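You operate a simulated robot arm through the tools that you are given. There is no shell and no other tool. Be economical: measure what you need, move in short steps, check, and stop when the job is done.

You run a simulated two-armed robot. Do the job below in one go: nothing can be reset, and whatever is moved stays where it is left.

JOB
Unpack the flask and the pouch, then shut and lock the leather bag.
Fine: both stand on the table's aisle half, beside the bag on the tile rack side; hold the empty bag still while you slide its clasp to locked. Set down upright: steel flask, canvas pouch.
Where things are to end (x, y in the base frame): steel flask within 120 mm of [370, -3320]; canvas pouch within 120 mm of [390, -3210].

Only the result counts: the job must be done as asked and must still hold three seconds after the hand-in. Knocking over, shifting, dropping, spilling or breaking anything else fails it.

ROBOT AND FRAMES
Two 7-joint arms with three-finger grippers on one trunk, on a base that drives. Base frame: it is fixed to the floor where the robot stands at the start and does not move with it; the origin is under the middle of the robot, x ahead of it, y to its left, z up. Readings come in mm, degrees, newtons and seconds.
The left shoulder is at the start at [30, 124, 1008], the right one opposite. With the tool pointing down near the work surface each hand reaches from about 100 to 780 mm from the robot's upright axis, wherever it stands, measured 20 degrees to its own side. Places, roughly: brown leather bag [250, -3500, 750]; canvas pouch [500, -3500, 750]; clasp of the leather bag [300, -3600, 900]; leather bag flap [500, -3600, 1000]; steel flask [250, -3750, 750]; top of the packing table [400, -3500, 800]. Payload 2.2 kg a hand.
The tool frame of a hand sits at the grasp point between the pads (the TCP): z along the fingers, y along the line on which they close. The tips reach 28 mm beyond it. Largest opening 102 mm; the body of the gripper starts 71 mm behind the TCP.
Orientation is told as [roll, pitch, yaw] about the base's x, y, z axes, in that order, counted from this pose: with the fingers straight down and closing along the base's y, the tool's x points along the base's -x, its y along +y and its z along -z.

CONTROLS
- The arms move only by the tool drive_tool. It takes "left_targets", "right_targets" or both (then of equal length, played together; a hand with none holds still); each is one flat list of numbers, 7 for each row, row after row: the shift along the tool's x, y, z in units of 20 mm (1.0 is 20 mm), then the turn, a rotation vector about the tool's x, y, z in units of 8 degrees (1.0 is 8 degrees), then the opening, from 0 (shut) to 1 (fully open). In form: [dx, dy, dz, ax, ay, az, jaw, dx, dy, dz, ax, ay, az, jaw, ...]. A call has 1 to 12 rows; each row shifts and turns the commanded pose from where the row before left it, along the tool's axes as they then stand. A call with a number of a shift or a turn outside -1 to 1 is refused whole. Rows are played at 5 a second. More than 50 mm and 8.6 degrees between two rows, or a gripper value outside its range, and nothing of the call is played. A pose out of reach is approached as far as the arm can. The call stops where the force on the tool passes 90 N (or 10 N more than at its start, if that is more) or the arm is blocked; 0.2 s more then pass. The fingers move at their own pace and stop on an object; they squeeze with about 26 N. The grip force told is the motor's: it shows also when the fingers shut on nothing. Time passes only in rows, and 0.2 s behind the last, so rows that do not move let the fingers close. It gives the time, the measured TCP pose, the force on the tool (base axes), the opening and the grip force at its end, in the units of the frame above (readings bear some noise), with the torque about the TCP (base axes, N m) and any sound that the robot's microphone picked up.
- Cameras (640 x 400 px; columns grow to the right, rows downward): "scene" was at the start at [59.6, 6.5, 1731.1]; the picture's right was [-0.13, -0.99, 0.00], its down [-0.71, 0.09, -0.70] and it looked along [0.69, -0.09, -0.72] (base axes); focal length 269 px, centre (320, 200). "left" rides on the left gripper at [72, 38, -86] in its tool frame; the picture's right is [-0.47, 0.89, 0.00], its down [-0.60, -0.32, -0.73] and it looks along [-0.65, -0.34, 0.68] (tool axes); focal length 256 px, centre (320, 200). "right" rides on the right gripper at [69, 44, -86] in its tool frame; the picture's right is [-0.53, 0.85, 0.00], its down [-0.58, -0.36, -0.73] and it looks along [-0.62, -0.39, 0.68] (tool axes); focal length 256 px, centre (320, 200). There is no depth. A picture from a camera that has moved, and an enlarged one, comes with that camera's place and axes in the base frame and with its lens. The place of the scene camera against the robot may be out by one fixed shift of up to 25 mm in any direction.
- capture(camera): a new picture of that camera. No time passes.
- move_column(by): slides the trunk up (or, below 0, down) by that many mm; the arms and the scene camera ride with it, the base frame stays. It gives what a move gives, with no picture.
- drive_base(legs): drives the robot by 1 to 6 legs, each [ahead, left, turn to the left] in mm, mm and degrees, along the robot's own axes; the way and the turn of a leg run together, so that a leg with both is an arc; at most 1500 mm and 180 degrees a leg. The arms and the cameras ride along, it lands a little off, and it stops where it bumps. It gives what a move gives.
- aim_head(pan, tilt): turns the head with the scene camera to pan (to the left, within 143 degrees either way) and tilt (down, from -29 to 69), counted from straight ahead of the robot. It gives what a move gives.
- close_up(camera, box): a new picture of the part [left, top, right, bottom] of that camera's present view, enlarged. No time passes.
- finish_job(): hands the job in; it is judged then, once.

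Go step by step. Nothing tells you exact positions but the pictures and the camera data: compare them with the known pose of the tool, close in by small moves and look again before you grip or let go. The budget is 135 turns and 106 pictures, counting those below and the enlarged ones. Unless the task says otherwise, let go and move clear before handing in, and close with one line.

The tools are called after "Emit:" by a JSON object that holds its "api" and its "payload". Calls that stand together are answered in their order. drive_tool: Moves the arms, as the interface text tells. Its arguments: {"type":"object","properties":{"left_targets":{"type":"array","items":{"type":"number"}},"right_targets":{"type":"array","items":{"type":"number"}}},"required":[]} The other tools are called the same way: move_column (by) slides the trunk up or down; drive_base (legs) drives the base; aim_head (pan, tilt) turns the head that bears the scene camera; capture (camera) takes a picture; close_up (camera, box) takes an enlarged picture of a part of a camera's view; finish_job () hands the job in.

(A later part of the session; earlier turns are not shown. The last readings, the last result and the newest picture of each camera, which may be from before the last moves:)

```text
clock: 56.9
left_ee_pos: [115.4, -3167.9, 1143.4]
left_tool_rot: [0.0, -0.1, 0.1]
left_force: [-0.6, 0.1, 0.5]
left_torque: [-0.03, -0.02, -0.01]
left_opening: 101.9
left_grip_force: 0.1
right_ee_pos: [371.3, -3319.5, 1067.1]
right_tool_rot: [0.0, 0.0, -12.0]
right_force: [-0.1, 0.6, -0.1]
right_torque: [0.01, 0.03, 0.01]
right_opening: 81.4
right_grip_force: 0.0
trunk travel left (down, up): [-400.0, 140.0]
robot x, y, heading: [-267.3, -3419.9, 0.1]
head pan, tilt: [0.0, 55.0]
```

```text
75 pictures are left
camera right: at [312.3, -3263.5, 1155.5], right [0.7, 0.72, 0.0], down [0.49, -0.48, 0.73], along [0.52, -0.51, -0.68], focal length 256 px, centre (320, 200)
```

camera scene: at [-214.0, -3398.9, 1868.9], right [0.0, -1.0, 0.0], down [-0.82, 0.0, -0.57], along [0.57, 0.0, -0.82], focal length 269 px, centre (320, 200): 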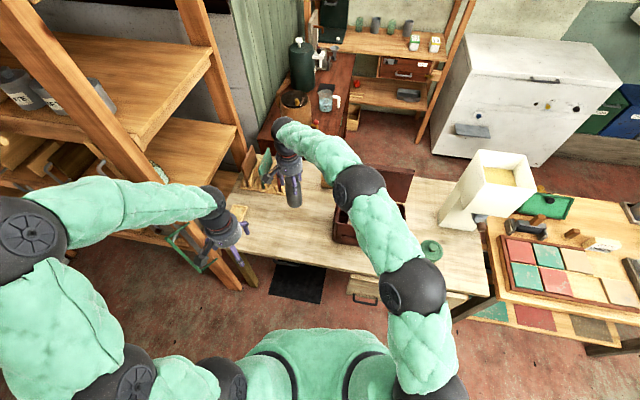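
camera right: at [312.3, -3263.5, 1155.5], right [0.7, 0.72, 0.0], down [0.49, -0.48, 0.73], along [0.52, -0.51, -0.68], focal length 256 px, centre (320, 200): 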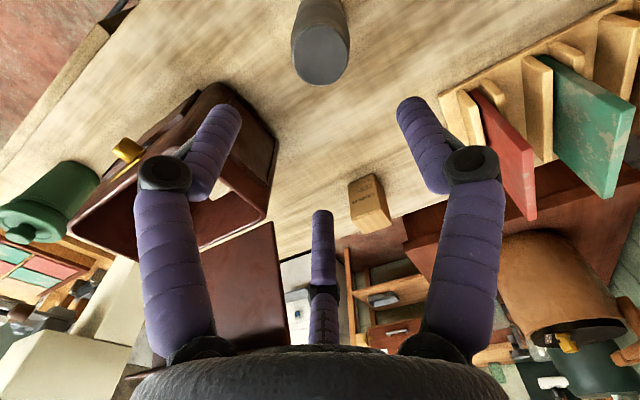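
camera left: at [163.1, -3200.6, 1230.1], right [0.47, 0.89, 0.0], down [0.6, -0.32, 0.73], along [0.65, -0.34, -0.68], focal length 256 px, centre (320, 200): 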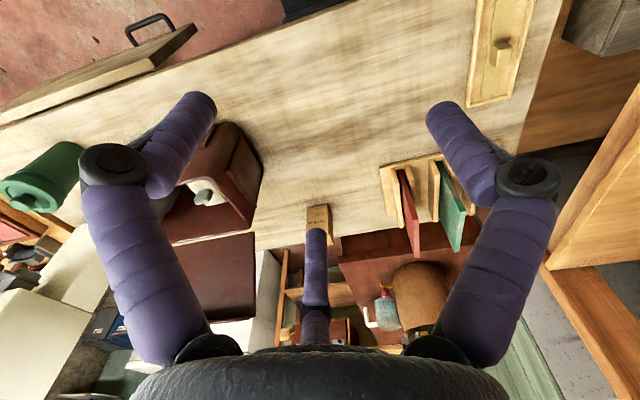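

The flask stands at about (372,-3320). Now I move the right hand above the pouch.

Emit:
{"api": "drive_tool", "payload": {"right_targets": [-0.188, -0.963, 0, 0, 0, 0, 0.8, -0.188, -0.963, 0, 0, 0, 0, 0.8, -0.188, -0.963, 0, 0, 0, 0, 0.8, -0.188, -0.963, 0, 0, 0, 0, 0.8, -0.188, -0.963, 0, 0, 0, 0, 0.8, -0.188, -0.963, 0, 0, 0, 0, 0.8, -0.188, -0.963, 0, 0, 0, 0, 0.8, -0.188, -0.963, 0, 0, 0, 0, 0.8, -0.188, -0.963, 0, 0, 0, 0, 0.8, -0.188, -0.963, 0, 0, 0, 0, 0.8, -0.188, -0.963, 0, 0, 0, 0, 0.8, -0.188, -0.963, 0, 0, 0, 0, 0.8]}}

Emit:
{"api": "capture", "payload": {"camera": "right"}}

Emit:
{"api": "close_up", "payload": {"camera": "scene", "box": [260, 140, 460, 280]}}

```text
clock: 59.5
left_ee_pos: [115.6, -3166.5, 1144.4]
left_tool_rot: [0.0, -0.1, 0.0]
left_force: [0.0, -0.8, 1.0]
left_torque: [-0.01, -0.03, -0.03]
left_opening: 102.3
left_grip_force: 0.1
right_ee_pos: [368.6, -3556.7, 1067.6]
right_tool_rot: [0.0, 0.0, -12.0]
right_force: [0.1, -0.4, -1.0]
right_torque: [0.03, 0.01, 0.02]
right_opening: 81.7
right_grip_force: 0.0
trunk travel left (down, up): [-400.0, 140.0]
robot x, y, heading: [-271.5, -3418.7, -0.1]
head pan, tilt: [0.0, 55.0]
```

```text
74 pictures are left
camera right: at [308.3, -3500.2, 1155.1], right [0.7, 0.72, 0.0], down [0.49, -0.48, 0.73], along [0.52, -0.51, -0.68], focal length 256 px, centre (320, 200)
```

right: 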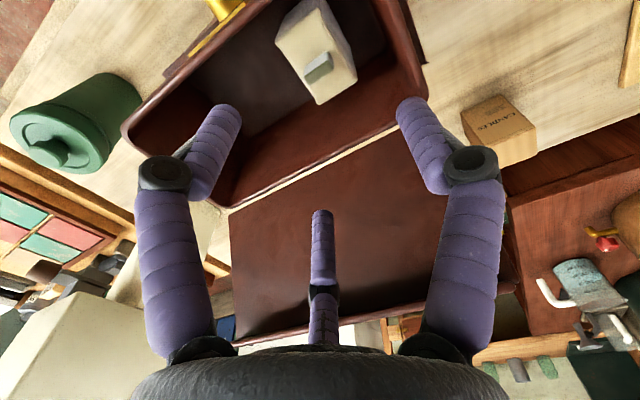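

```text
2.86 times, centred on (360, 210) of scene
camera zoom: at [-214.7, -3400.9, 1868.9], right [0.0, -1.0, 0.0], down [-0.82, 0.0, -0.57], along [0.57, 0.0, -0.82], focal length 769 px, centre (206, 171)
```

zoom: 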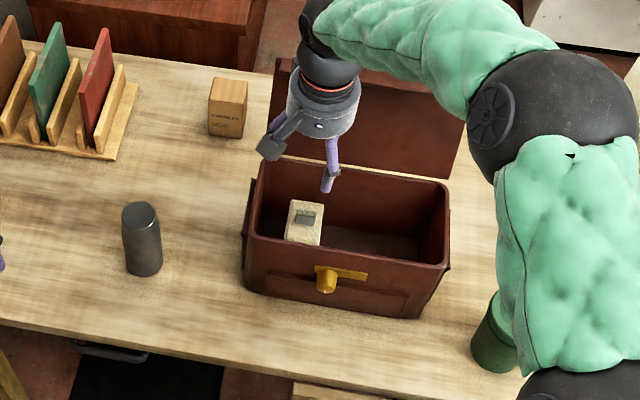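

Emit:
{"api": "close_up", "payload": {"camera": "right", "box": [240, 0, 400, 120]}}

```text
3.33 times, centred on (320, 60) of right
camera zoom: at [308.3, -3500.2, 1155.1], right [0.7, 0.72, 0.0], down [0.49, -0.48, 0.73], along [0.52, -0.51, -0.68], focal length 853 px, centre (320, 667)
```

zoom: 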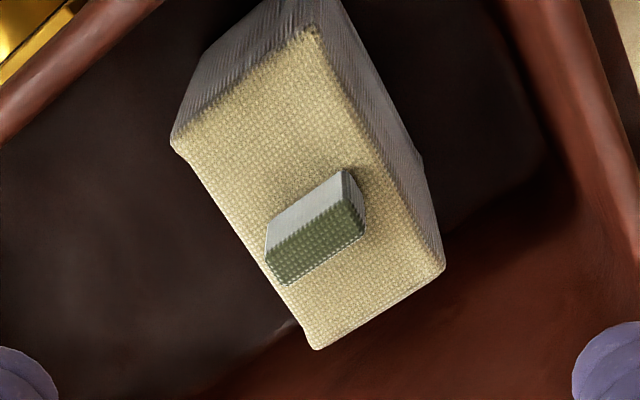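

The pouch top is about 51×75 mm, centred near (374,-3566), top z≈878, with a tab on top. I align and descend partway.

Emit:
{"api": "drive_tool", "payload": {"right_targets": [-0.36, -0.4, 0.8, 0, 0, 0, 0.8, 0, 0, 0.9, 0, 0, 0, 0.8, 0, 0, 0.9, 0, 0, 0, 0.8, 0, 0, 0.9, 0, 0, 0, 0.8, 0, 0, 0.9, 0, 0, 0, 0.8, 0, 0, 0.9, 0, 0, 0, 0.8]}}

Emit:
{"api": "capture", "payload": {"camera": "right"}}

```text
clock: 60.9
left_ee_pos: [116.4, -3166.8, 1144.8]
left_tool_rot: [0.1, 0.0, -0.1]
left_force: [0.1, -0.6, 0.3]
left_torque: [0.02, 0.03, -0.02]
left_opening: 101.9
left_grip_force: 0.1
right_ee_pos: [372.5, -3566.0, 961.6]
right_tool_rot: [0.0, -0.1, -12.1]
right_force: [0.4, 0.3, -0.1]
right_torque: [-0.02, 0.04, -0.04]
right_opening: 81.6
right_grip_force: 0.1
trunk travel left (down, up): [-400.0, 140.0]
robot x, y, heading: [-266.9, -3415.2, 0.1]
head pan, tilt: [0.0, 55.0]
```

```text
71 pictures are left
camera right: at [314.3, -3509.3, 1049.4], right [0.7, 0.72, 0.0], down [0.49, -0.48, 0.73], along [0.52, -0.51, -0.68], focal length 256 px, centre (320, 200)
```

right: 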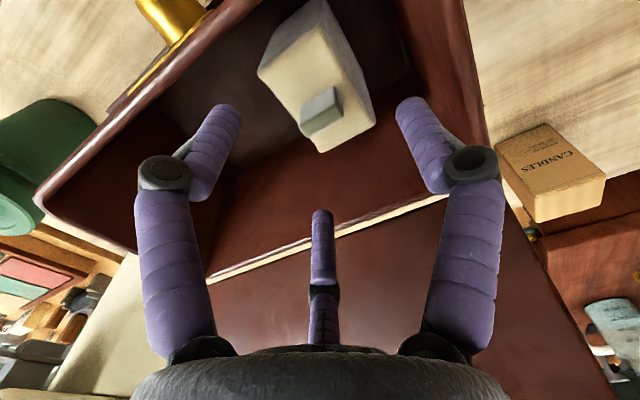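

Alignment is fine. Descending gently to grip just under the top.

Emit:
{"api": "drive_tool", "payload": {"right_targets": [0, 0, 0.9, 0, 0, 0, 0.8, 0, 0, 0.9, 0, 0, 0, 0.8, 0, 0, 0.9, 0, 0, 0, 0.8, 0, 0, 0.9, 0, 0, 0, 0.8]}}

Emit:
{"api": "capture", "payload": {"camera": "right"}}

```text
clock: 61.9
left_ee_pos: [113.9, -3166.8, 1143.3]
left_tool_rot: [0.0, -0.1, 0.0]
left_force: [-0.7, 0.1, -0.6]
left_torque: [-0.04, 0.01, 0.0]
left_opening: 101.9
left_grip_force: 0.1
right_ee_pos: [375.1, -3564.7, 894.0]
right_tool_rot: [0.1, -0.5, -12.0]
right_force: [-0.5, 0.5, 16.2]
right_torque: [-0.42, 0.24, 0.07]
right_opening: 89.3
right_grip_force: 5.5
trunk travel left (down, up): [-400.0, 140.0]
robot x, y, heading: [-264.0, -3416.0, 0.5]
head pan, tilt: [0.0, 55.0]
```

```text
70 pictures are left
camera right: at [315.2, -3509.0, 980.6], right [0.7, 0.72, 0.0], down [0.48, -0.48, 0.74], along [0.53, -0.51, -0.68], focal length 256 px, centre (320, 200)
```

right: 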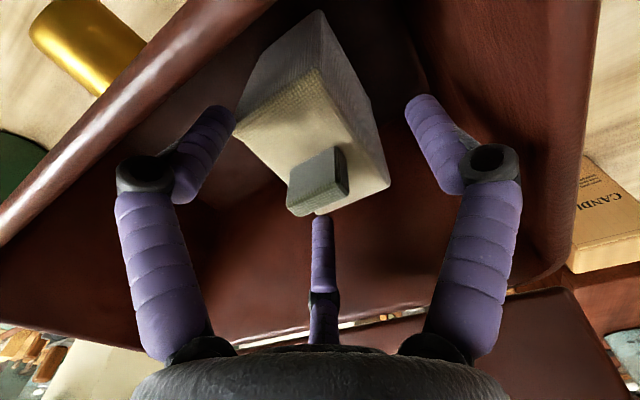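

Something touches on the -y finger side (16 N, fingers pushed wider). I back up, open fully and re-measure the pouch.

Emit:
{"api": "drive_tool", "payload": {"right_targets": [0, 0, -1, 0, 0, 0, 0.8, 0, 0, -1, 0, 0, 0, 0.95, 0, 0, -0.5, 0, 0, 0, 1]}}

Emit:
{"api": "capture", "payload": {"camera": "right"}}

Emit:
{"api": "close_up", "payload": {"camera": "scene", "box": [330, 170, 410, 260]}}

```text
clock: 62.7
left_ee_pos: [115.5, -3166.6, 1144.8]
left_tool_rot: [-0.1, -0.1, -0.1]
left_force: [0.2, 0.1, -1.1]
left_torque: [0.0, 0.0, 0.01]
left_opening: 102.0
left_grip_force: 0.1
right_ee_pos: [371.7, -3564.9, 937.9]
right_tool_rot: [0.0, 0.1, -11.9]
right_force: [0.3, -0.8, 0.2]
right_torque: [-0.01, -0.03, -0.03]
right_opening: 101.9
right_grip_force: 0.1
trunk travel left (down, up): [-400.0, 140.0]
robot x, y, heading: [-264.8, -3419.9, 0.1]
head pan, tilt: [0.0, 55.0]
```

```text
69 pictures are left
camera right: at [313.8, -3508.6, 1026.9], right [0.7, 0.72, 0.0], down [0.49, -0.48, 0.73], along [0.52, -0.51, -0.68], focal length 256 px, centre (320, 200)
```

right: 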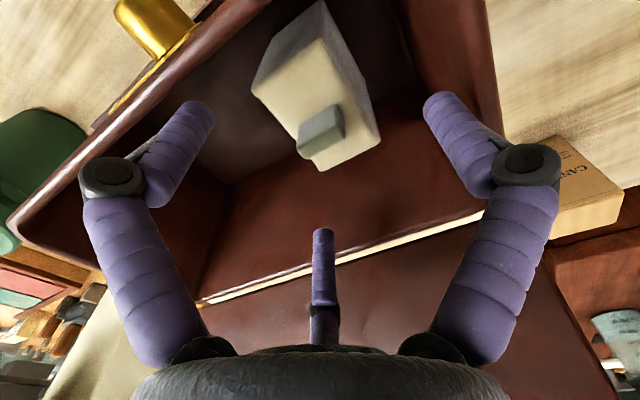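

```text
4.44 times, centred on (370, 215) of scene
camera zoom: at [-214.3, -3400.1, 1868.9], right [0.0, -1.0, 0.0], down [-0.82, 0.0, -0.57], along [0.57, 0.0, -0.82], focal length 1197 px, centre (98, 133)
```

zoom: 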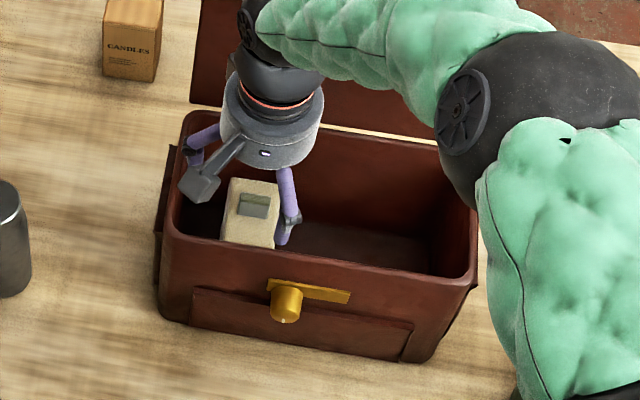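

With jaws fully open the pouch is centred between them. I descend again with full opening.

Emit:
{"api": "drive_tool", "payload": {"right_targets": [0.15, -0.15, 0.9, 0, 0, 0, 1, 0, 0, 0.9, 0, 0, 0, 1, 0, 0, 0.45, 0, 0, 0, 1]}}

Emit:
{"api": "capture", "payload": {"camera": "right"}}

```text
clock: 63.5
left_ee_pos: [116.7, -3167.2, 1143.8]
left_tool_rot: [0.0, 0.1, 0.0]
left_force: [0.0, -0.1, 1.0]
left_torque: [0.02, 0.0, -0.03]
left_opening: 101.8
left_grip_force: 0.1
right_ee_pos: [370.6, -3567.3, 893.9]
right_tool_rot: [0.0, 0.1, -12.0]
right_force: [4.4, -0.7, 2.8]
right_torque: [-0.05, 0.38, 0.15]
right_opening: 101.7
right_grip_force: 0.0
trunk travel left (down, up): [-400.0, 140.0]
robot x, y, heading: [-263.8, -3417.5, 0.1]
head pan, tilt: [0.0, 55.0]
```

```text
67 pictures are left
camera right: at [311.1, -3511.1, 981.8], right [0.7, 0.72, 0.0], down [0.49, -0.48, 0.73], along [0.52, -0.51, -0.68], focal length 256 px, centre (320, 200)
```

right: 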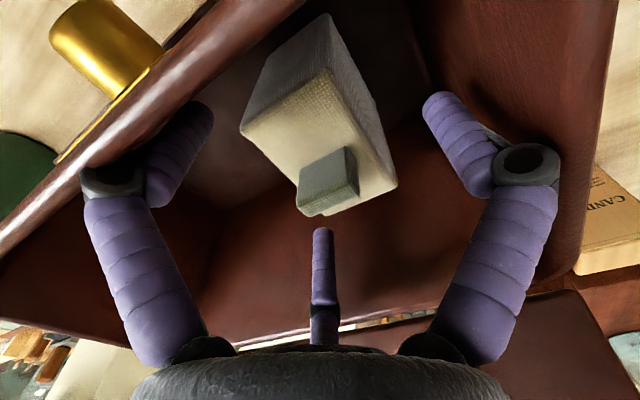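

The gripper's knuckle brushed the front rim. I shift the hand slightly deeper (away from the rim), lower a little and close on the pouch.

Emit:
{"api": "drive_tool", "payload": {"right_targets": [-0.5, 0, 0, 0, 0, 0, 1, 0, 0, 0, 0, 0, 0, 1]}}

Emit:
{"api": "drive_tool", "payload": {"right_targets": [0, 0, 0.25, 0, 0, 0, 0.95, 0, 0, 0.25, 0, 0, 0, 0.9]}}

Emit:
{"api": "capture", "payload": {"camera": "right"}}

```text
clock: 64.1
left_ee_pos: [116.6, -3167.2, 1144.9]
left_tool_rot: [0.0, -0.2, 0.0]
left_force: [0.1, -0.4, -0.1]
left_torque: [0.03, 0.01, 0.01]
left_opening: 101.9
left_grip_force: 0.1
right_ee_pos: [378.8, -3568.6, 894.3]
right_tool_rot: [0.0, 0.0, -12.1]
right_force: [0.5, -0.1, 0.9]
right_torque: [0.01, 0.02, 0.01]
right_opening: 102.1
right_grip_force: 0.0
trunk travel left (down, up): [-400.0, 140.0]
robot x, y, heading: [-268.5, -3415.5, 0.0]
head pan, tilt: [0.0, 55.0]
```

```text
clock: 64.7
left_ee_pos: [113.4, -3166.6, 1144.0]
left_tool_rot: [-0.1, -0.2, -0.1]
left_force: [-0.7, 1.1, 0.2]
left_torque: [-0.01, 0.02, -0.04]
left_opening: 102.1
left_grip_force: 0.1
right_ee_pos: [378.0, -3570.1, 886.0]
right_tool_rot: [-0.1, 0.1, -12.1]
right_force: [-9.3, -1.3, 17.6]
right_torque: [-0.31, 0.98, -0.11]
right_opening: 103.2
right_grip_force: 7.6
trunk travel left (down, up): [-400.0, 140.0]
robot x, y, heading: [-268.5, -3418.0, -0.1]
head pan, tilt: [0.0, 55.0]
```

```text
66 pictures are left
camera right: at [318.2, -3513.8, 973.9], right [0.7, 0.72, 0.0], down [0.49, -0.48, 0.73], along [0.52, -0.51, -0.68], focal length 256 px, centre (320, 200)
```

right: 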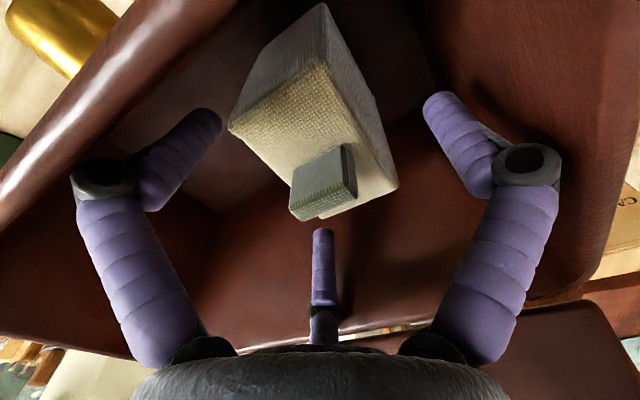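

I now understand: the hand has three fingers at 120° (thumb at tool +y, two at -y/±x), and the near one pressed on the pouch's corner. I back up to re-measure, then shift the hand toward -y so the two fingers clear the pouch's -y face.

Emit:
{"api": "drive_tool", "payload": {"right_targets": [0, 0, -0.8, 0, 0, 0, 1, 0, 0, -0.8, 0, 0, 0, 1, 0, 0, -0.8, 0, 0, 0, 1]}}

Emit:
{"api": "close_up", "payload": {"camera": "right", "box": [200, 0, 440, 200]}}

```text
clock: 65.5
left_ee_pos: [116.2, -3167.2, 1144.5]
left_tool_rot: [0.0, -0.1, 0.0]
left_force: [0.6, -0.7, 0.1]
left_torque: [0.01, 0.02, -0.01]
left_opening: 102.2
left_grip_force: 0.1
right_ee_pos: [379.4, -3568.7, 931.5]
right_tool_rot: [0.0, 0.0, -12.0]
right_force: [-0.2, 0.0, 0.0]
right_torque: [0.0, -0.01, -0.05]
right_opening: 101.9
right_grip_force: 0.0
trunk travel left (down, up): [-400.0, 140.0]
robot x, y, heading: [-264.9, -3415.0, 0.0]
head pan, tilt: [0.0, 55.0]
```

```text
2.00 times, centred on (320, 100) of right
camera zoom: at [320.2, -3512.8, 1019.9], right [0.7, 0.72, 0.0], down [0.49, -0.48, 0.73], along [0.52, -0.51, -0.68], focal length 512 px, centre (320, 400)
```

zoom: 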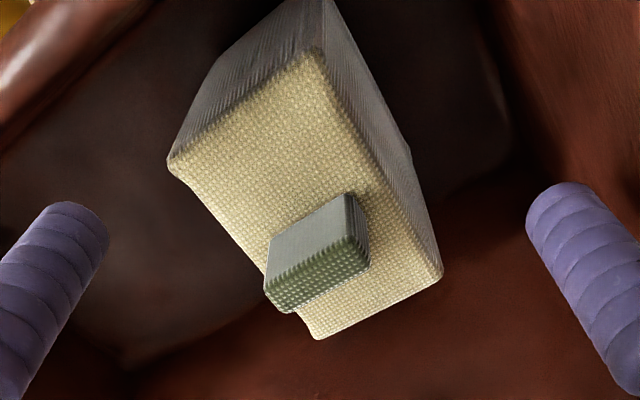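

Pouch centre (373,-3566). I offset the hand 14 mm toward -y and descend fully open.

Emit:
{"api": "drive_tool", "payload": {"right_targets": [0.09, -0.6, 0, 0, 0, 0, 1, 0, 0, 0.75, 0, 0, 0, 1, 0, 0, 0.75, 0, 0, 0, 1, 0, 0, 0.75, 0, 0, 0, 1]}}

Emit:
{"api": "capture", "payload": {"camera": "right"}}

```text
clock: 66.5
left_ee_pos: [116.0, -3166.9, 1143.4]
left_tool_rot: [0.0, -0.1, 0.0]
left_force: [-0.4, 0.5, -0.1]
left_torque: [0.0, -0.02, 0.02]
left_opening: 102.0
left_grip_force: 0.0
right_ee_pos: [375.6, -3580.7, 887.4]
right_tool_rot: [0.0, 0.0, -12.0]
right_force: [0.9, -0.6, 0.0]
right_torque: [0.02, 0.03, -0.02]
right_opening: 101.9
right_grip_force: 0.1
trunk travel left (down, up): [-400.0, 140.0]
robot x, y, heading: [-265.0, -3421.5, -0.1]
head pan, tilt: [0.0, 55.0]
```

```text
64 pictures are left
camera right: at [316.6, -3524.2, 974.8], right [0.7, 0.72, 0.0], down [0.49, -0.48, 0.73], along [0.52, -0.51, -0.68], focal length 256 px, centre (320, 200)
```

right: 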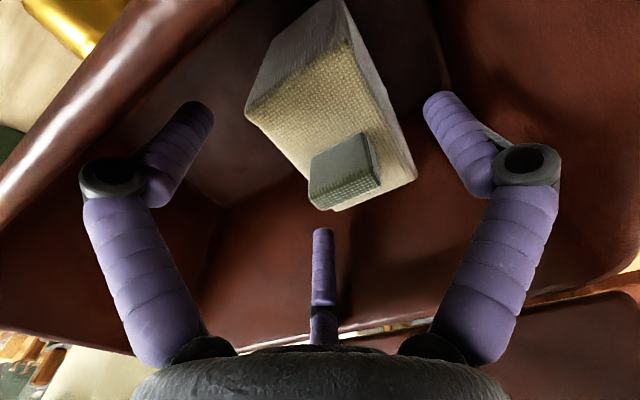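

Contact-free now. I lower 10 mm more and close.

Emit:
{"api": "drive_tool", "payload": {"right_targets": [0, 0, 0.25, 0, 0, 0, 1, 0, 0, 0.25, 0, 0, 0, 1]}}

Emit:
{"api": "drive_tool", "payload": {"right_targets": [0, 0, 0, 0, 0, 0, 0.85, 0, 0, 0, 0, 0, 0, 0.75, 0, 0, 0, 0, 0, 0, 0.65, 0, 0, 0, 0, 0, 0, 0.5, 0, 0, 0, 0, 0, 0, 0.3, 0, 0, 0, 0, 0, 0, 0.3]}}

Emit:
{"api": "capture", "payload": {"camera": "right"}}

```text
clock: 67.1
left_ee_pos: [114.9, -3167.1, 1142.8]
left_tool_rot: [-0.1, -0.2, 0.0]
left_force: [-0.3, 0.0, -0.2]
left_torque: [0.03, 0.02, 0.02]
left_opening: 102.2
left_grip_force: 0.1
right_ee_pos: [375.4, -3581.0, 877.7]
right_tool_rot: [0.0, 0.0, -12.0]
right_force: [1.0, -0.7, -0.4]
right_torque: [0.03, 0.02, 0.04]
right_opening: 102.1
right_grip_force: 0.1
trunk travel left (down, up): [-400.0, 140.0]
robot x, y, heading: [-266.6, -3417.1, -0.0]
head pan, tilt: [0.0, 55.0]
```

```text
clock: 68.5
left_ee_pos: [115.3, -3167.3, 1143.8]
left_tool_rot: [0.0, 0.0, 0.0]
left_force: [-0.4, 0.0, -0.1]
left_torque: [-0.03, 0.01, 0.02]
left_opening: 102.0
left_grip_force: 0.1
right_ee_pos: [376.6, -3581.5, 876.9]
right_tool_rot: [-0.1, -0.1, -11.9]
right_force: [1.9, 2.4, 3.8]
right_torque: [0.21, -0.04, -0.06]
right_opening: 77.1
right_grip_force: 26.2
trunk travel left (down, up): [-400.0, 140.0]
robot x, y, heading: [-267.3, -3418.4, -0.0]
head pan, tilt: [0.0, 55.0]
```

```text
63 pictures are left
camera right: at [316.2, -3524.4, 965.2], right [0.7, 0.72, 0.0], down [0.49, -0.48, 0.73], along [0.52, -0.51, -0.68], focal length 256 px, centre (320, 200)
```

right: 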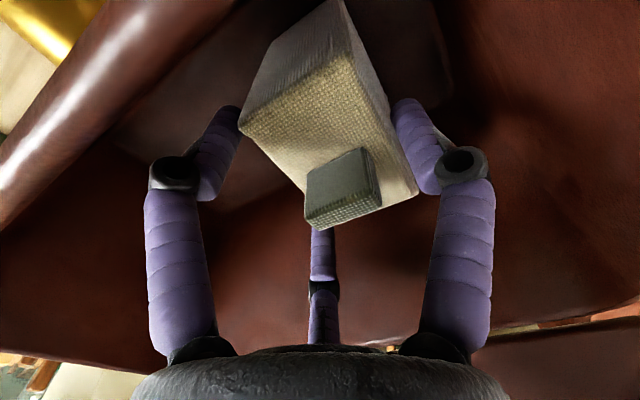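

Gripped at 77 mm with three contacts. I lift slowly.

Emit:
{"api": "drive_tool", "payload": {"right_targets": [0, 0, -0.4, 0, 0, 0, 0.3, 0, 0, -0.6, 0, 0, 0, 0.3, 0, 0, -0.8, 0, 0, 0, 0.3, 0, 0, -0.8, 0, 0, 0, 0.3]}}

Emit:
{"api": "capture", "payload": {"camera": "right"}}

```text
clock: 69.5
left_ee_pos: [115.8, -3165.6, 1145.1]
left_tool_rot: [0.0, -0.1, 0.0]
left_force: [-0.7, -0.4, -0.5]
left_torque: [0.0, 0.0, 0.0]
left_opening: 101.9
left_grip_force: 0.1
right_ee_pos: [374.5, -3581.0, 929.5]
right_tool_rot: [0.1, 0.0, -11.9]
right_force: [-0.4, 0.0, -1.2]
right_torque: [0.01, -0.04, 0.01]
right_opening: 76.8
right_grip_force: 26.0
trunk travel left (down, up): [-400.0, 140.0]
robot x, y, heading: [-270.6, -3416.1, 0.3]
head pan, tilt: [0.0, 55.0]
```

```text
62 pictures are left
camera right: at [314.9, -3524.0, 1017.1], right [0.7, 0.72, 0.0], down [0.49, -0.48, 0.73], along [0.52, -0.51, -0.68], focal length 256 px, centre (320, 200)
```

right: 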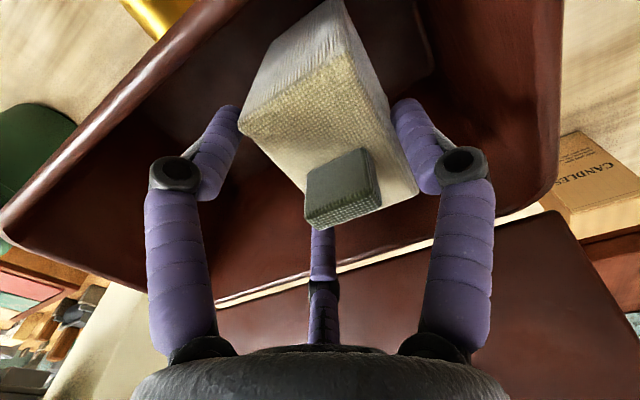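

Held firmly. I lift further, then carry to about (390,-3210).

Emit:
{"api": "drive_tool", "payload": {"right_targets": [0, 0, -1, 0, 0, 0, 0.3, 0, 0, -1, 0, 0, 0, 0.3, 0, 0, -1, 0, 0, 0, 0.3, 0, 0, -1, 0, 0, 0, 0.3, 0, 0, -1, 0, 0, 0, 0.3, 0, 0, -1, 0, 0, 0, 0.3, 0, 0, -1, 0, 0, 0, 0.3, 0, 0, -1, 0, 0, 0, 0.3, 0, 0, -1, 0, 0, 0, 0.3]}}

Emit:
{"api": "drive_tool", "payload": {"right_targets": [0.155, 0.915, 0, 0, 0, 0, 0.3, 0.155, 0.915, 0, 0, 0, 0, 0.3, 0.155, 0.915, 0, 0, 0, 0, 0.3, 0.155, 0.915, 0, 0, 0, 0, 0.3, 0.155, 0.915, 0, 0, 0, 0, 0.3, 0.155, 0.915, 0, 0, 0, 0, 0.3, 0.155, 0.915, 0, 0, 0, 0, 0.3, 0.155, 0.915, 0, 0, 0, 0, 0.3, 0.155, 0.915, 0, 0, 0, 0, 0.3, 0.155, 0.915, 0, 0, 0, 0, 0.3]}}

Emit:
{"api": "drive_tool", "payload": {"right_targets": [0.155, 0.915, 0, 0, 0, 0, 0.3, 0.155, 0.915, 0, 0, 0, 0, 0.3, 0.155, 0.915, 0, 0, 0, 0, 0.3, 0.155, 0.915, 0, 0, 0, 0, 0.3, 0.155, 0.915, 0, 0, 0, 0, 0.3, 0.155, 0.915, 0, 0, 0, 0, 0.3, 0.155, 0.915, 0, 0, 0, 0, 0.3, 0.155, 0.915, 0, 0, 0, 0, 0.3, 0.155, 0.915, 0, 0, 0, 0, 0.3, 0.155, 0.915, 0, 0, 0, 0, 0.3]}}

Emit:
{"api": "capture", "payload": {"camera": "scene"}}

Emit:
{"api": "capture", "payload": {"camera": "right"}}

```text
clock: 71.5
left_ee_pos: [115.9, -3167.3, 1142.7]
left_tool_rot: [0.1, -0.2, 0.0]
left_force: [0.3, 0.6, -0.4]
left_torque: [-0.02, -0.01, -0.03]
left_opening: 102.1
left_grip_force: 0.1
right_ee_pos: [374.8, -3581.1, 1110.2]
right_tool_rot: [-0.1, 0.0, -12.0]
right_force: [-0.6, 0.4, -1.6]
right_torque: [-0.03, 0.01, -0.03]
right_opening: 76.8
right_grip_force: 26.6
trunk travel left (down, up): [-400.0, 140.0]
robot x, y, heading: [-267.2, -3417.2, -0.1]
head pan, tilt: [0.0, 55.0]
```

```text
clock: 73.7
left_ee_pos: [115.3, -3166.0, 1144.6]
left_tool_rot: [-0.1, -0.1, 0.0]
left_force: [-0.5, 0.4, 0.7]
left_torque: [-0.04, -0.02, 0.01]
left_opening: 102.0
left_grip_force: 0.0
right_ee_pos: [383.5, -3396.9, 1109.4]
right_tool_rot: [0.0, 0.0, -12.0]
right_force: [-0.1, 0.3, -1.7]
right_torque: [-0.07, -0.03, 0.0]
right_opening: 76.7
right_grip_force: 26.5
trunk travel left (down, up): [-400.0, 140.0]
robot x, y, heading: [-267.2, -3418.7, -0.1]
head pan, tilt: [0.0, 55.0]
```

```text
clock: 75.9
left_ee_pos: [115.0, -3166.0, 1144.5]
left_tool_rot: [0.0, -0.2, -0.1]
left_force: [0.0, 0.4, 0.9]
left_torque: [-0.01, -0.02, 0.02]
left_opening: 102.0
left_grip_force: 0.0
right_ee_pos: [378.4, -3214.4, 1110.4]
right_tool_rot: [0.0, 0.0, -12.0]
right_force: [0.4, 0.4, -1.8]
right_torque: [-0.01, 0.0, 0.0]
right_opening: 76.8
right_grip_force: 25.9
right hand out of reach, approached as far as the arm can: row 10
trunk travel left (down, up): [-400.0, 140.0]
robot x, y, heading: [-263.4, -3419.4, -0.1]
head pan, tilt: [0.0, 55.0]
```

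```text
61 pictures are left
camera scene: at [-215.2, -3399.1, 1868.9], right [0.0, -1.0, 0.0], down [-0.82, 0.0, -0.57], along [0.57, 0.0, -0.82], focal length 269 px, centre (320, 200)
```

scene: 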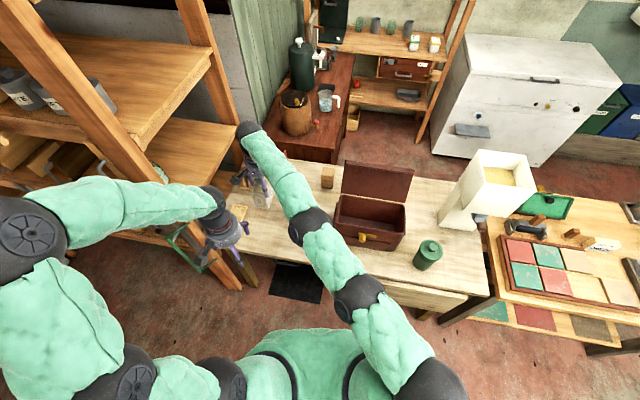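

```text
60 pictures are left
camera right: at [319.6, -3158.2, 1197.7], right [0.7, 0.72, 0.0], down [0.49, -0.48, 0.73], along [0.52, -0.51, -0.68], focal length 256 px, centre (320, 200)
```

right: 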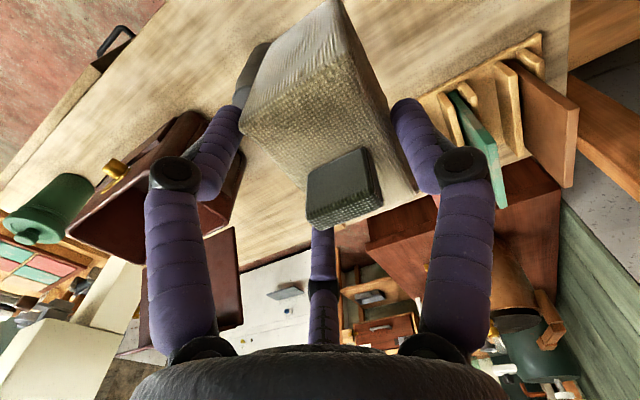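

The arm is at its reach limit. I pull the hand back 150 mm and drive the base 150 mm left instead.

Emit:
{"api": "drive_tool", "payload": {"right_targets": [-0.2, -0.915, 0, 0, 0, 0, 0.3, -0.2, -0.915, 0, 0, 0, 0, 0.3, -0.2, -0.915, 0, 0, 0, 0, 0.3, -0.2, -0.915, 0, 0, 0, 0, 0.3, -0.2, -0.915, 0, 0, 0, 0, 0.3, -0.2, -0.915, 0, 0, 0, 0, 0.3, -0.2, -0.915, 0, 0, 0, 0, 0.3, -0.2, -0.915, 0, 0, 0, 0, 0.3]}}

Emit:
{"api": "drive_base", "payload": {"legs": [[0, 150, 0]]}}

Emit:
{"api": "capture", "payload": {"camera": "scene"}}

Emit:
{"api": "capture", "payload": {"camera": "right"}}

```text
clock: 77.7
left_ee_pos: [115.9, -3167.8, 1144.4]
left_tool_rot: [0.0, 0.0, 0.0]
left_force: [-0.1, 0.7, 0.8]
left_torque: [-0.01, -0.03, -0.02]
left_opening: 101.9
left_grip_force: 0.0
right_ee_pos: [419.0, -3330.4, 1061.1]
right_tool_rot: [0.1, 0.1, -12.1]
right_force: [-0.1, 0.1, -1.0]
right_torque: [-0.03, -0.02, -0.01]
right_opening: 76.7
right_grip_force: 26.3
right hand out of reach, approached as far as the arm can: row 3, 4, 5, 6, 7, 8
trunk travel left (down, up): [-400.0, 140.0]
robot x, y, heading: [-267.2, -3419.5, -0.1]
head pan, tilt: [0.0, 55.0]
```

```text
clock: 79.1
left_ee_pos: [115.9, -3015.2, 1145.1]
left_tool_rot: [-0.2, -0.1, 0.0]
left_force: [-0.1, 0.2, 0.1]
left_torque: [-0.06, -0.01, -0.01]
left_opening: 102.1
left_grip_force: 0.0
right_ee_pos: [418.3, -3177.7, 1059.3]
right_tool_rot: [-0.1, 0.1, -11.9]
right_force: [0.6, -0.3, -1.6]
right_torque: [-0.05, -0.01, 0.0]
right_opening: 76.9
right_grip_force: 26.1
trunk travel left (down, up): [-400.0, 140.0]
robot x, y, heading: [-262.3, -3268.3, 0.1]
head pan, tilt: [0.0, 55.0]
```

```text
59 pictures are left
camera scene: at [-214.2, -3247.8, 1868.9], right [0.0, -1.0, 0.0], down [-0.82, 0.0, -0.57], along [0.57, 0.0, -0.82], focal length 269 px, centre (320, 200)
```

scene: 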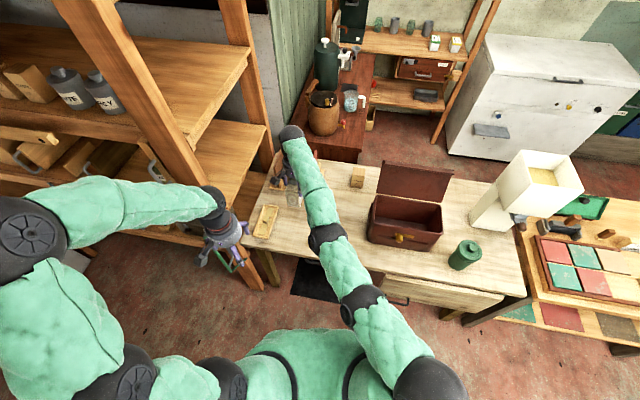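

```text
58 pictures are left
camera right: at [359.3, -3121.1, 1147.9], right [0.7, 0.72, 0.0], down [0.49, -0.47, 0.73], along [0.52, -0.51, -0.68], focal length 256 px, centre (320, 200)
```

right: 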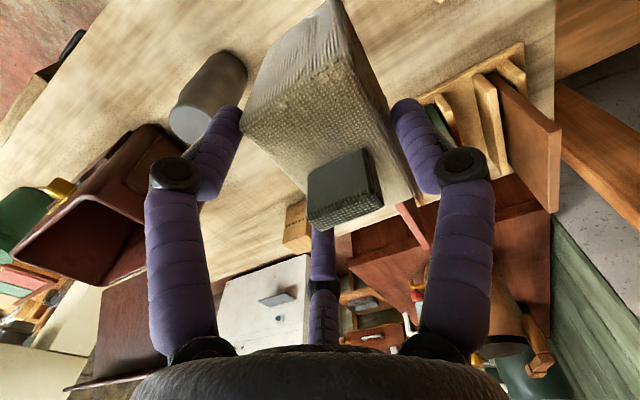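

The arm was over-stretched and drifted. I bring the hand back toward (385,-3212) and check response.

Emit:
{"api": "drive_tool", "payload": {"right_targets": [0.45, -0.6, 0, 0, 0, 0, 0.3, 0.45, -0.6, 0, 0, 0, 0, 0.3, 0.45, -0.6, 0, 0, 0, 0, 0.3]}}

```text
clock: 79.9
left_ee_pos: [118.3, -3016.5, 1143.5]
left_tool_rot: [0.0, 0.0, 0.1]
left_force: [0.0, -0.3, 1.0]
left_torque: [0.0, 0.05, -0.02]
left_opening: 102.0
left_grip_force: 0.0
right_ee_pos: [444.4, -3185.1, 1062.8]
right_tool_rot: [-0.2, -0.7, -12.3]
right_force: [2.1, -1.9, 4.2]
right_torque: [0.08, 0.18, 0.0]
right_opening: 76.9
right_grip_force: 25.9
right hand out of reach, approached as far as the arm can: row 1, 2, 3
trunk travel left (down, up): [-400.0, 140.0]
robot x, y, heading: [-267.3, -3266.4, -0.0]
head pan, tilt: [0.0, 55.0]
```

The arm seems stuck near a singular stretch. I try pulling the hand upward and toward the robot.

Emit:
{"api": "drive_tool", "payload": {"right_targets": [0.8, -0.5, -0.6, 0, 0, 0, 0.3, 0.8, -0.5, -0.6, 0, 0, 0, 0.3, 0.8, -0.5, -0.6, 0, 0, 0, 0.3]}}

Emit:
{"api": "capture", "payload": {"camera": "scene"}}

```text
clock: 80.7
left_ee_pos: [114.3, -3014.8, 1145.2]
left_tool_rot: [0.0, -0.1, 0.1]
left_force: [0.3, -0.2, 0.7]
left_torque: [0.0, 0.05, 0.0]
left_opening: 102.1
left_grip_force: 0.0
right_ee_pos: [421.0, -3181.8, 1058.8]
right_tool_rot: [-0.1, 0.1, -11.8]
right_force: [-0.6, -0.6, -1.4]
right_torque: [0.01, 0.03, -0.03]
right_opening: 76.6
right_grip_force: 26.3
right hand out of reach, approached as far as the arm can: row 1, 2, 3
trunk travel left (down, up): [-400.0, 140.0]
robot x, y, heading: [-268.9, -3266.6, -0.1]
head pan, tilt: [0.0, 55.0]
```

```text
57 pictures are left
camera scene: at [-214.9, -3249.0, 1868.9], right [0.0, -1.0, 0.0], down [-0.82, 0.0, -0.57], along [0.57, 0.0, -0.82], focal length 269 px, centre (320, 200)
```

scene: 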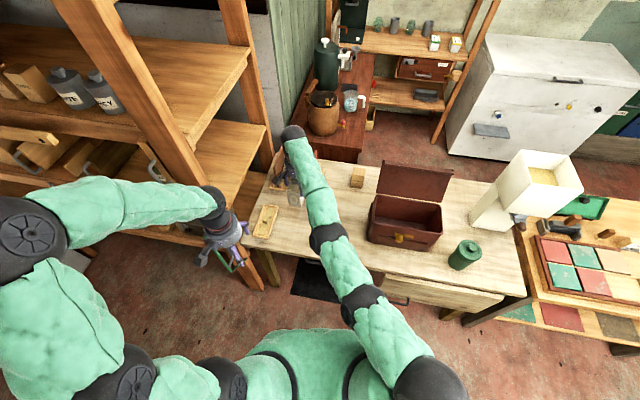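

Emit:
{"api": "drive_tool", "payload": {"right_targets": [0.2, -1, -0.3, 0, 0, 0, 0.3, 0.2, -1, -0.3, 0, 0, 0, 0.3, 0.2, -1, -0.3, 0, 0, 0, 0.3, 0.2, -1, -0.3, 0, 0, 0, 0.3, 0.2, -1, 0, 0, 0, 0, 0.3]}}

```text
clock: 81.9
left_ee_pos: [114.4, -3016.0, 1143.5]
left_tool_rot: [0.0, 0.0, 0.0]
left_force: [0.8, 0.0, -1.0]
left_torque: [0.0, 0.0, 0.0]
left_opening: 101.9
left_grip_force: 0.1
right_ee_pos: [438.8, -3242.3, 1037.1]
right_tool_rot: [-0.1, 0.2, -11.9]
right_force: [-0.6, 0.5, -1.5]
right_torque: [0.01, 0.03, 0.0]
right_opening: 76.6
right_grip_force: 26.1
right hand out of reach, approached as far as the arm can: row 1, 2, 3, 4, 5
trunk travel left (down, up): [-400.0, 140.0]
robot x, y, heading: [-261.8, -3267.2, 0.1]
head pan, tilt: [0.0, 55.0]
```

The elbow is stuck in a straight configuration, but base and trunk can do the placing: I drive the base to put the hand over (392,-3208) and then lower the trunk.

Emit:
{"api": "drive_base", "payload": {"legs": [[-47, 34, 0]]}}

Emit:
{"api": "capture", "payload": {"camera": "right"}}

Emit:
{"api": "close_up", "payload": {"camera": "scene", "box": [200, 100, 440, 300]}}

```text
clock: 82.9
left_ee_pos: [67.9, -2981.9, 1144.0]
left_tool_rot: [-0.1, -0.2, 0.0]
left_force: [0.0, 0.5, 0.4]
left_torque: [-0.06, -0.07, 0.01]
left_opening: 102.1
left_grip_force: 0.0
right_ee_pos: [391.1, -3207.9, 1037.7]
right_tool_rot: [-0.3, 0.2, -11.9]
right_force: [-0.7, 0.7, -0.8]
right_torque: [-0.02, -0.04, -0.04]
right_opening: 76.6
right_grip_force: 26.1
trunk travel left (down, up): [-400.0, 140.0]
robot x, y, heading: [-313.4, -3231.5, -0.2]
head pan, tilt: [0.0, 55.0]
```

```text
56 pictures are left
camera right: at [332.2, -3151.2, 1125.6], right [0.7, 0.72, 0.0], down [0.49, -0.47, 0.73], along [0.52, -0.51, -0.68], focal length 256 px, centre (320, 200)
```

right: 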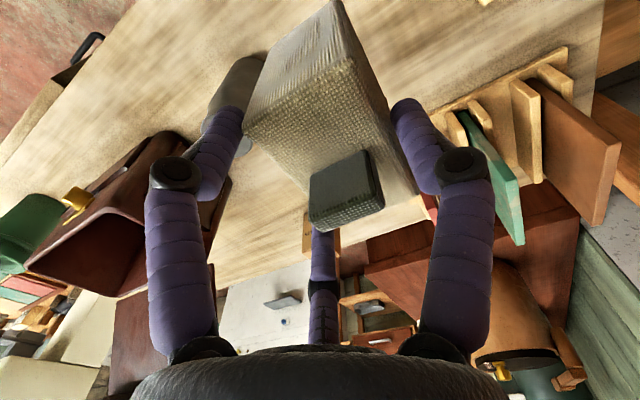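

```text
2.00 times, centred on (320, 200) of scene
camera zoom: at [-263.3, -3214.3, 1869.0], right [0.0, -1.0, 0.0], down [-0.82, 0.0, -0.57], along [0.57, 0.0, -0.82], focal length 538 px, centre (320, 200)
```

zoom: 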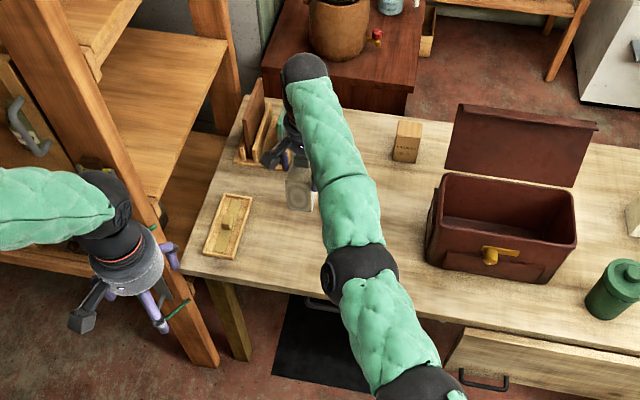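

The hand with pouch is over (391,-3208); the surroundings are clear. I lower the trunk 150 mm, then in small steps.

Emit:
{"api": "move_column", "payload": {"by": -150}}

Emit:
{"api": "capture", "payload": {"camera": "right"}}

```text
clock: 84.6
left_ee_pos: [68.4, -2982.9, 996.2]
left_tool_rot: [0.0, -0.1, 0.0]
left_force: [-0.5, -0.4, -0.4]
left_torque: [0.05, 0.01, 0.03]
left_opening: 102.0
left_grip_force: 0.1
right_ee_pos: [392.2, -3207.9, 887.2]
right_tool_rot: [-0.1, 0.2, -11.9]
right_force: [0.1, 0.2, -1.8]
right_torque: [-0.03, 0.0, 0.03]
right_opening: 76.6
right_grip_force: 25.6
trunk travel left (down, up): [-250.0, 290.0]
robot x, y, heading: [-312.1, -3234.1, 0.0]
head pan, tilt: [0.0, 55.0]
```

```text
54 pictures are left
camera right: at [333.4, -3152.1, 975.4], right [0.7, 0.72, 0.0], down [0.49, -0.47, 0.73], along [0.52, -0.51, -0.68], focal length 256 px, centre (320, 200)
```

right: 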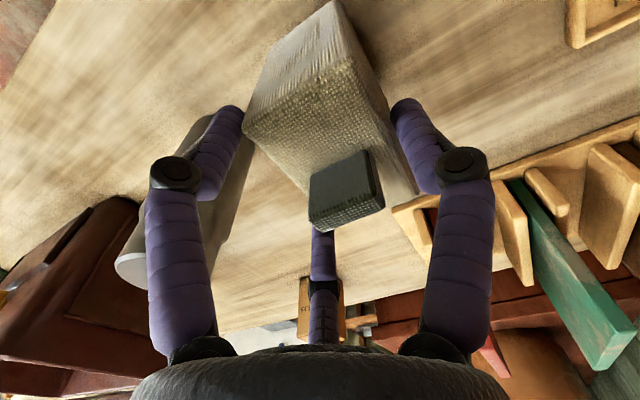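

Emit:
{"api": "move_column", "payload": {"by": -17}}

Emit:
{"api": "move_column", "payload": {"by": -3}}

```text
clock: 85.3
left_ee_pos: [67.5, -2982.4, 977.6]
left_tool_rot: [0.0, 0.0, 0.1]
left_force: [1.0, 0.2, -0.1]
left_torque: [0.02, 0.0, 0.0]
left_opening: 102.2
left_grip_force: 0.0
right_ee_pos: [392.2, -3208.4, 870.9]
right_tool_rot: [-0.2, 0.2, -12.0]
right_force: [0.0, 0.8, -1.5]
right_torque: [-0.02, 0.01, -0.02]
right_opening: 76.6
right_grip_force: 25.8
trunk travel left (down, up): [-233.0, 307.0]
robot x, y, heading: [-315.1, -3232.9, 0.2]
head pan, tilt: [0.0, 55.0]
```

```text
clock: 85.8
left_ee_pos: [70.0, -2981.9, 974.2]
left_tool_rot: [0.0, -0.1, 0.0]
left_force: [-0.2, -1.1, 0.5]
left_torque: [0.03, 0.0, 0.01]
left_opening: 102.1
left_grip_force: 0.1
right_ee_pos: [392.9, -3208.5, 867.5]
right_tool_rot: [-0.1, 0.1, -12.0]
right_force: [-0.9, -0.1, 2.3]
right_torque: [0.09, -0.04, 0.05]
right_opening: 76.5
right_grip_force: 26.0
trunk travel left (down, up): [-230.0, 310.0]
robot x, y, heading: [-314.8, -3233.4, 0.0]
head pan, tilt: [0.0, 55.0]
```

The pouch touches the table. I open the fingers with a zero-motion row.

Emit:
{"api": "drive_tool", "payload": {"right_targets": [0, 0, 0, 0, 0, 0, 1]}}

Emit:
{"api": "capture", "payload": {"camera": "right"}}

```text
clock: 86.2
left_ee_pos: [68.9, -2982.0, 975.1]
left_tool_rot: [0.0, -0.2, 0.0]
left_force: [-0.3, 0.5, 0.3]
left_torque: [0.03, -0.01, -0.04]
left_opening: 102.2
left_grip_force: 0.0
right_ee_pos: [393.1, -3208.2, 866.5]
right_tool_rot: [-0.2, 0.2, -11.9]
right_force: [-0.4, 0.5, 0.0]
right_torque: [0.0, 0.03, 0.04]
right_opening: 102.4
right_grip_force: 0.0
trunk travel left (down, up): [-230.0, 310.0]
robot x, y, heading: [-312.1, -3232.6, -0.1]
head pan, tilt: [0.0, 55.0]
```

```text
53 pictures are left
camera right: at [333.3, -3152.1, 954.9], right [0.7, 0.72, 0.0], down [0.49, -0.47, 0.73], along [0.52, -0.51, -0.68], focal length 256 px, centre (320, 200)
```

right: 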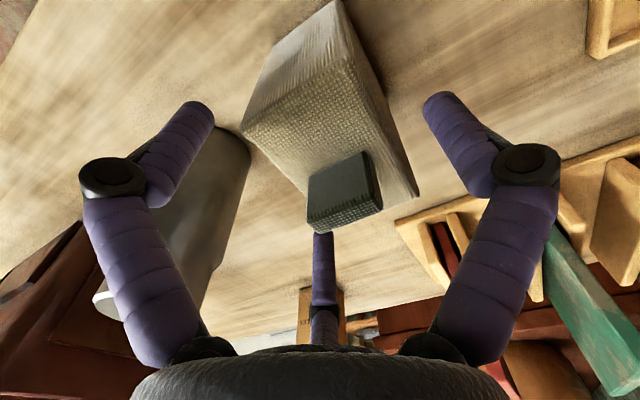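

Released without moving it. I raise the trunk to clear it.

Emit:
{"api": "move_column", "payload": {"by": 300}}

Emit:
{"api": "capture", "payload": {"camera": "right"}}

Emit:
{"api": "capture", "payload": {"camera": "scene"}}

```text
clock: 89.2
left_ee_pos: [61.8, -2981.3, 1273.7]
left_tool_rot: [0.0, -0.3, 0.0]
left_force: [-0.3, -0.9, 0.5]
left_torque: [-0.03, -0.02, -0.02]
left_opening: 102.1
left_grip_force: 0.1
right_ee_pos: [385.9, -3209.0, 1167.4]
right_tool_rot: [-0.1, -0.1, -11.8]
right_force: [0.5, 0.2, 0.8]
right_torque: [-0.02, 0.03, -0.01]
right_opening: 102.0
right_grip_force: 0.1
trunk travel left (down, up): [-530.0, 10.0]
robot x, y, heading: [-309.5, -3230.8, -0.1]
head pan, tilt: [0.0, 55.0]
```

```text
52 pictures are left
camera right: at [326.6, -3152.1, 1255.6], right [0.7, 0.72, 0.0], down [0.49, -0.47, 0.73], along [0.53, -0.51, -0.68], focal length 256 px, centre (320, 200)
```

right: 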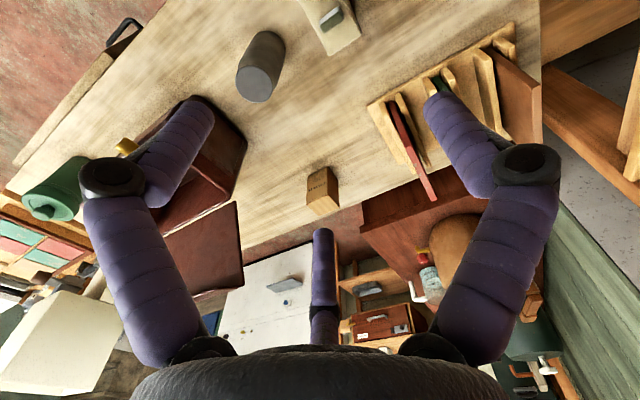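

```text
51 pictures are left
camera scene: at [-292.5, -3215.8, 1977.8], right [0.0, -1.0, 0.0], down [-0.95, 0.0, -0.32], along [0.32, 0.0, -0.95], focal length 269 px, centre (320, 200)
```

scene: 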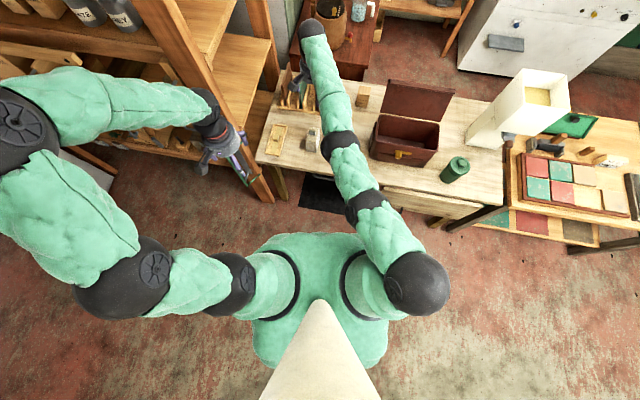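

Both items stand. Now I try to un-stretch the right arm, in free space.

Emit:
{"api": "drive_tool", "payload": {"right_targets": [0.8, -0.8, 0, 0, 0, 0, 1, 0.8, -0.8, 0, 0, 0, 0, 1, 0.8, -0.8, 0, 0, 0, 0, 1, 0.8, -0.8, 0, 0, 0, 0, 1, 0.8, -0.8, 0, 0, 0, 0, 1, 0.8, -0.8, 0, 0, 0, 0, 1]}}

```text
clock: 90.6
left_ee_pos: [61.9, -2981.7, 1273.9]
left_tool_rot: [0.0, -0.4, 0.1]
left_force: [-0.2, -0.1, -0.3]
left_torque: [-0.02, -0.01, -0.01]
left_opening: 102.2
left_grip_force: 0.0
right_ee_pos: [394.7, -3247.6, 1153.9]
right_tool_rot: [-0.1, 0.0, -11.9]
right_force: [-0.1, 1.2, -0.8]
right_torque: [0.0, 0.0, 0.0]
right_opening: 102.3
right_grip_force: 0.1
right hand out of reach, approached as far as the arm can: row 1, 2, 3, 4, 5, 6
trunk travel left (down, up): [-530.0, 10.0]
robot x, y, heading: [-314.4, -3235.1, 0.2]
head pan, tilt: [0.0, 55.0]
```

Emit:
{"api": "drive_tool", "payload": {"right_targets": [-1, 0.6, 0, 0, 0, 0, 1, -1, 0.6, 0, 0, 0, 0, 1, -1, 0.6, 0, 0, 0, 0, 1, -1, 0.6, 0, 0, 0, 0, 1, -1, 0.6, 0, 0, 0, 0, 1, -1, 0.6, 0, 0, 0, 0, 1, -1, 0.6, 0, 0, 0, 0, 1, -1, 0.6, 0, 0, 0, 0, 1]}}

```text
clock: 92.4
left_ee_pos: [62.5, -2981.1, 1274.3]
left_tool_rot: [0.0, -0.4, -0.1]
left_force: [0.1, 0.4, 0.0]
left_torque: [-0.01, 0.03, 0.0]
left_opening: 102.2
left_grip_force: 0.2
right_ee_pos: [411.3, -3238.6, 1156.5]
right_tool_rot: [-0.1, -0.2, -11.9]
right_force: [-1.0, -0.8, -0.2]
right_torque: [-0.01, 0.01, 0.01]
right_opening: 102.2
right_grip_force: 0.1
right hand out of reach, approached as far as the arm can: row 1, 2, 3, 4, 5, 6, 7, 8
trunk travel left (down, up): [-530.0, 10.0]
robot x, y, heading: [-312.8, -3228.8, -0.0]
head pan, tilt: [0.0, 55.0]
```

Emit:
{"api": "drive_tool", "payload": {"right_targets": [-1, 0.3, 0, 0, 0, 0, 1, -1, 0.3, 0, 0, 0, 0, 1, -1, 0.3, 0, 0, 0, 0, 1, -1, 0.3, 0, 0, 0, 0, 1, -1, 0.3, 0, 0, 0, 0, 1, -1, 0.3, 0, 0, 0, 0, 1, -1, 0.3, 0, 0, 0, 0, 1, -1, 0.3, 0, 0, 0, 0, 1, -1, 0.3, 0, 0, 0, 0, 1, -1, 0.3, 0, 0, 0, 0, 1]}}

```text
clock: 94.6
left_ee_pos: [62.6, -2981.6, 1273.4]
left_tool_rot: [-0.1, -0.4, 0.0]
left_force: [0.3, 0.4, 0.1]
left_torque: [0.0, -0.02, 0.0]
left_opening: 102.0
left_grip_force: 0.2
right_ee_pos: [412.4, -3241.4, 1161.9]
right_tool_rot: [-0.1, 0.0, -11.8]
right_force: [-1.3, 0.5, -0.5]
right_torque: [-0.03, -0.04, -0.01]
right_opening: 102.2
right_grip_force: 0.1
right hand out of reach, approached as far as the arm can: row 1, 2, 3, 4, 5, 6, 7, 8, 9, 10
trunk travel left (down, up): [-530.0, 10.0]
robot x, y, heading: [-310.4, -3231.0, 0.0]
head pan, tilt: [0.0, 55.0]
```

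Emit:
{"api": "drive_tool", "payload": {"right_targets": [1, -1, 0, 0, 0, 0, 1, 1, -1, 0, 0, 0, 0, 1, 1, -1, 0, 0, 0, 0, 1, 1, -1, 0, 0, 0, 0, 1, 1, -1, 0, 0, 0, 0, 1, 1, -1, 0, 0, 0, 0, 1, 1, -1, 0, 0, 0, 0, 1, 1, -1, 0, 0, 0, 0, 1, 1, -1, 0, 0, 0, 0, 1, 1, -1, 0, 0, 0, 0, 1, 1, -1, 0, 0, 0, 0, 1, 1, -1, 0, 0, 0, 0, 1]}}

Emit:
{"api": "capture", "payload": {"camera": "scene"}}

```text
clock: 97.2
left_ee_pos: [61.3, -2982.6, 1274.1]
left_tool_rot: [0.0, -0.4, 0.1]
left_force: [0.9, -0.1, 0.4]
left_torque: [-0.03, 0.03, -0.02]
left_opening: 101.8
left_grip_force: 0.0
right_ee_pos: [399.0, -3253.7, 1160.9]
right_tool_rot: [0.0, 0.0, -11.9]
right_force: [-1.1, 0.3, -0.1]
right_torque: [-0.01, 0.0, -0.01]
right_opening: 102.2
right_grip_force: 0.0
right hand out of reach, approached as far as the arm can: row 1, 2, 3, 4, 5, 6, 7, 8, 9, 10, 11, 12
trunk travel left (down, up): [-530.0, 10.0]
robot x, y, heading: [-312.3, -3234.6, -0.0]
head pan, tilt: [0.0, 55.0]
```

```text
50 pictures are left
camera scene: at [-292.2, -3215.8, 1977.8], right [0.0, -1.0, 0.0], down [-0.95, 0.0, -0.31], along [0.31, 0.0, -0.95], focal length 269 px, centre (320, 200)
```

scene: 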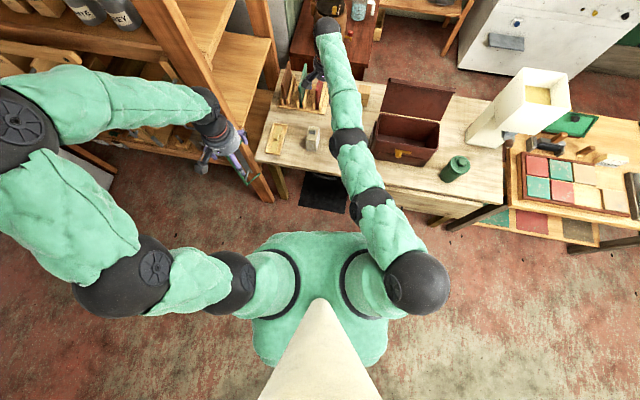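

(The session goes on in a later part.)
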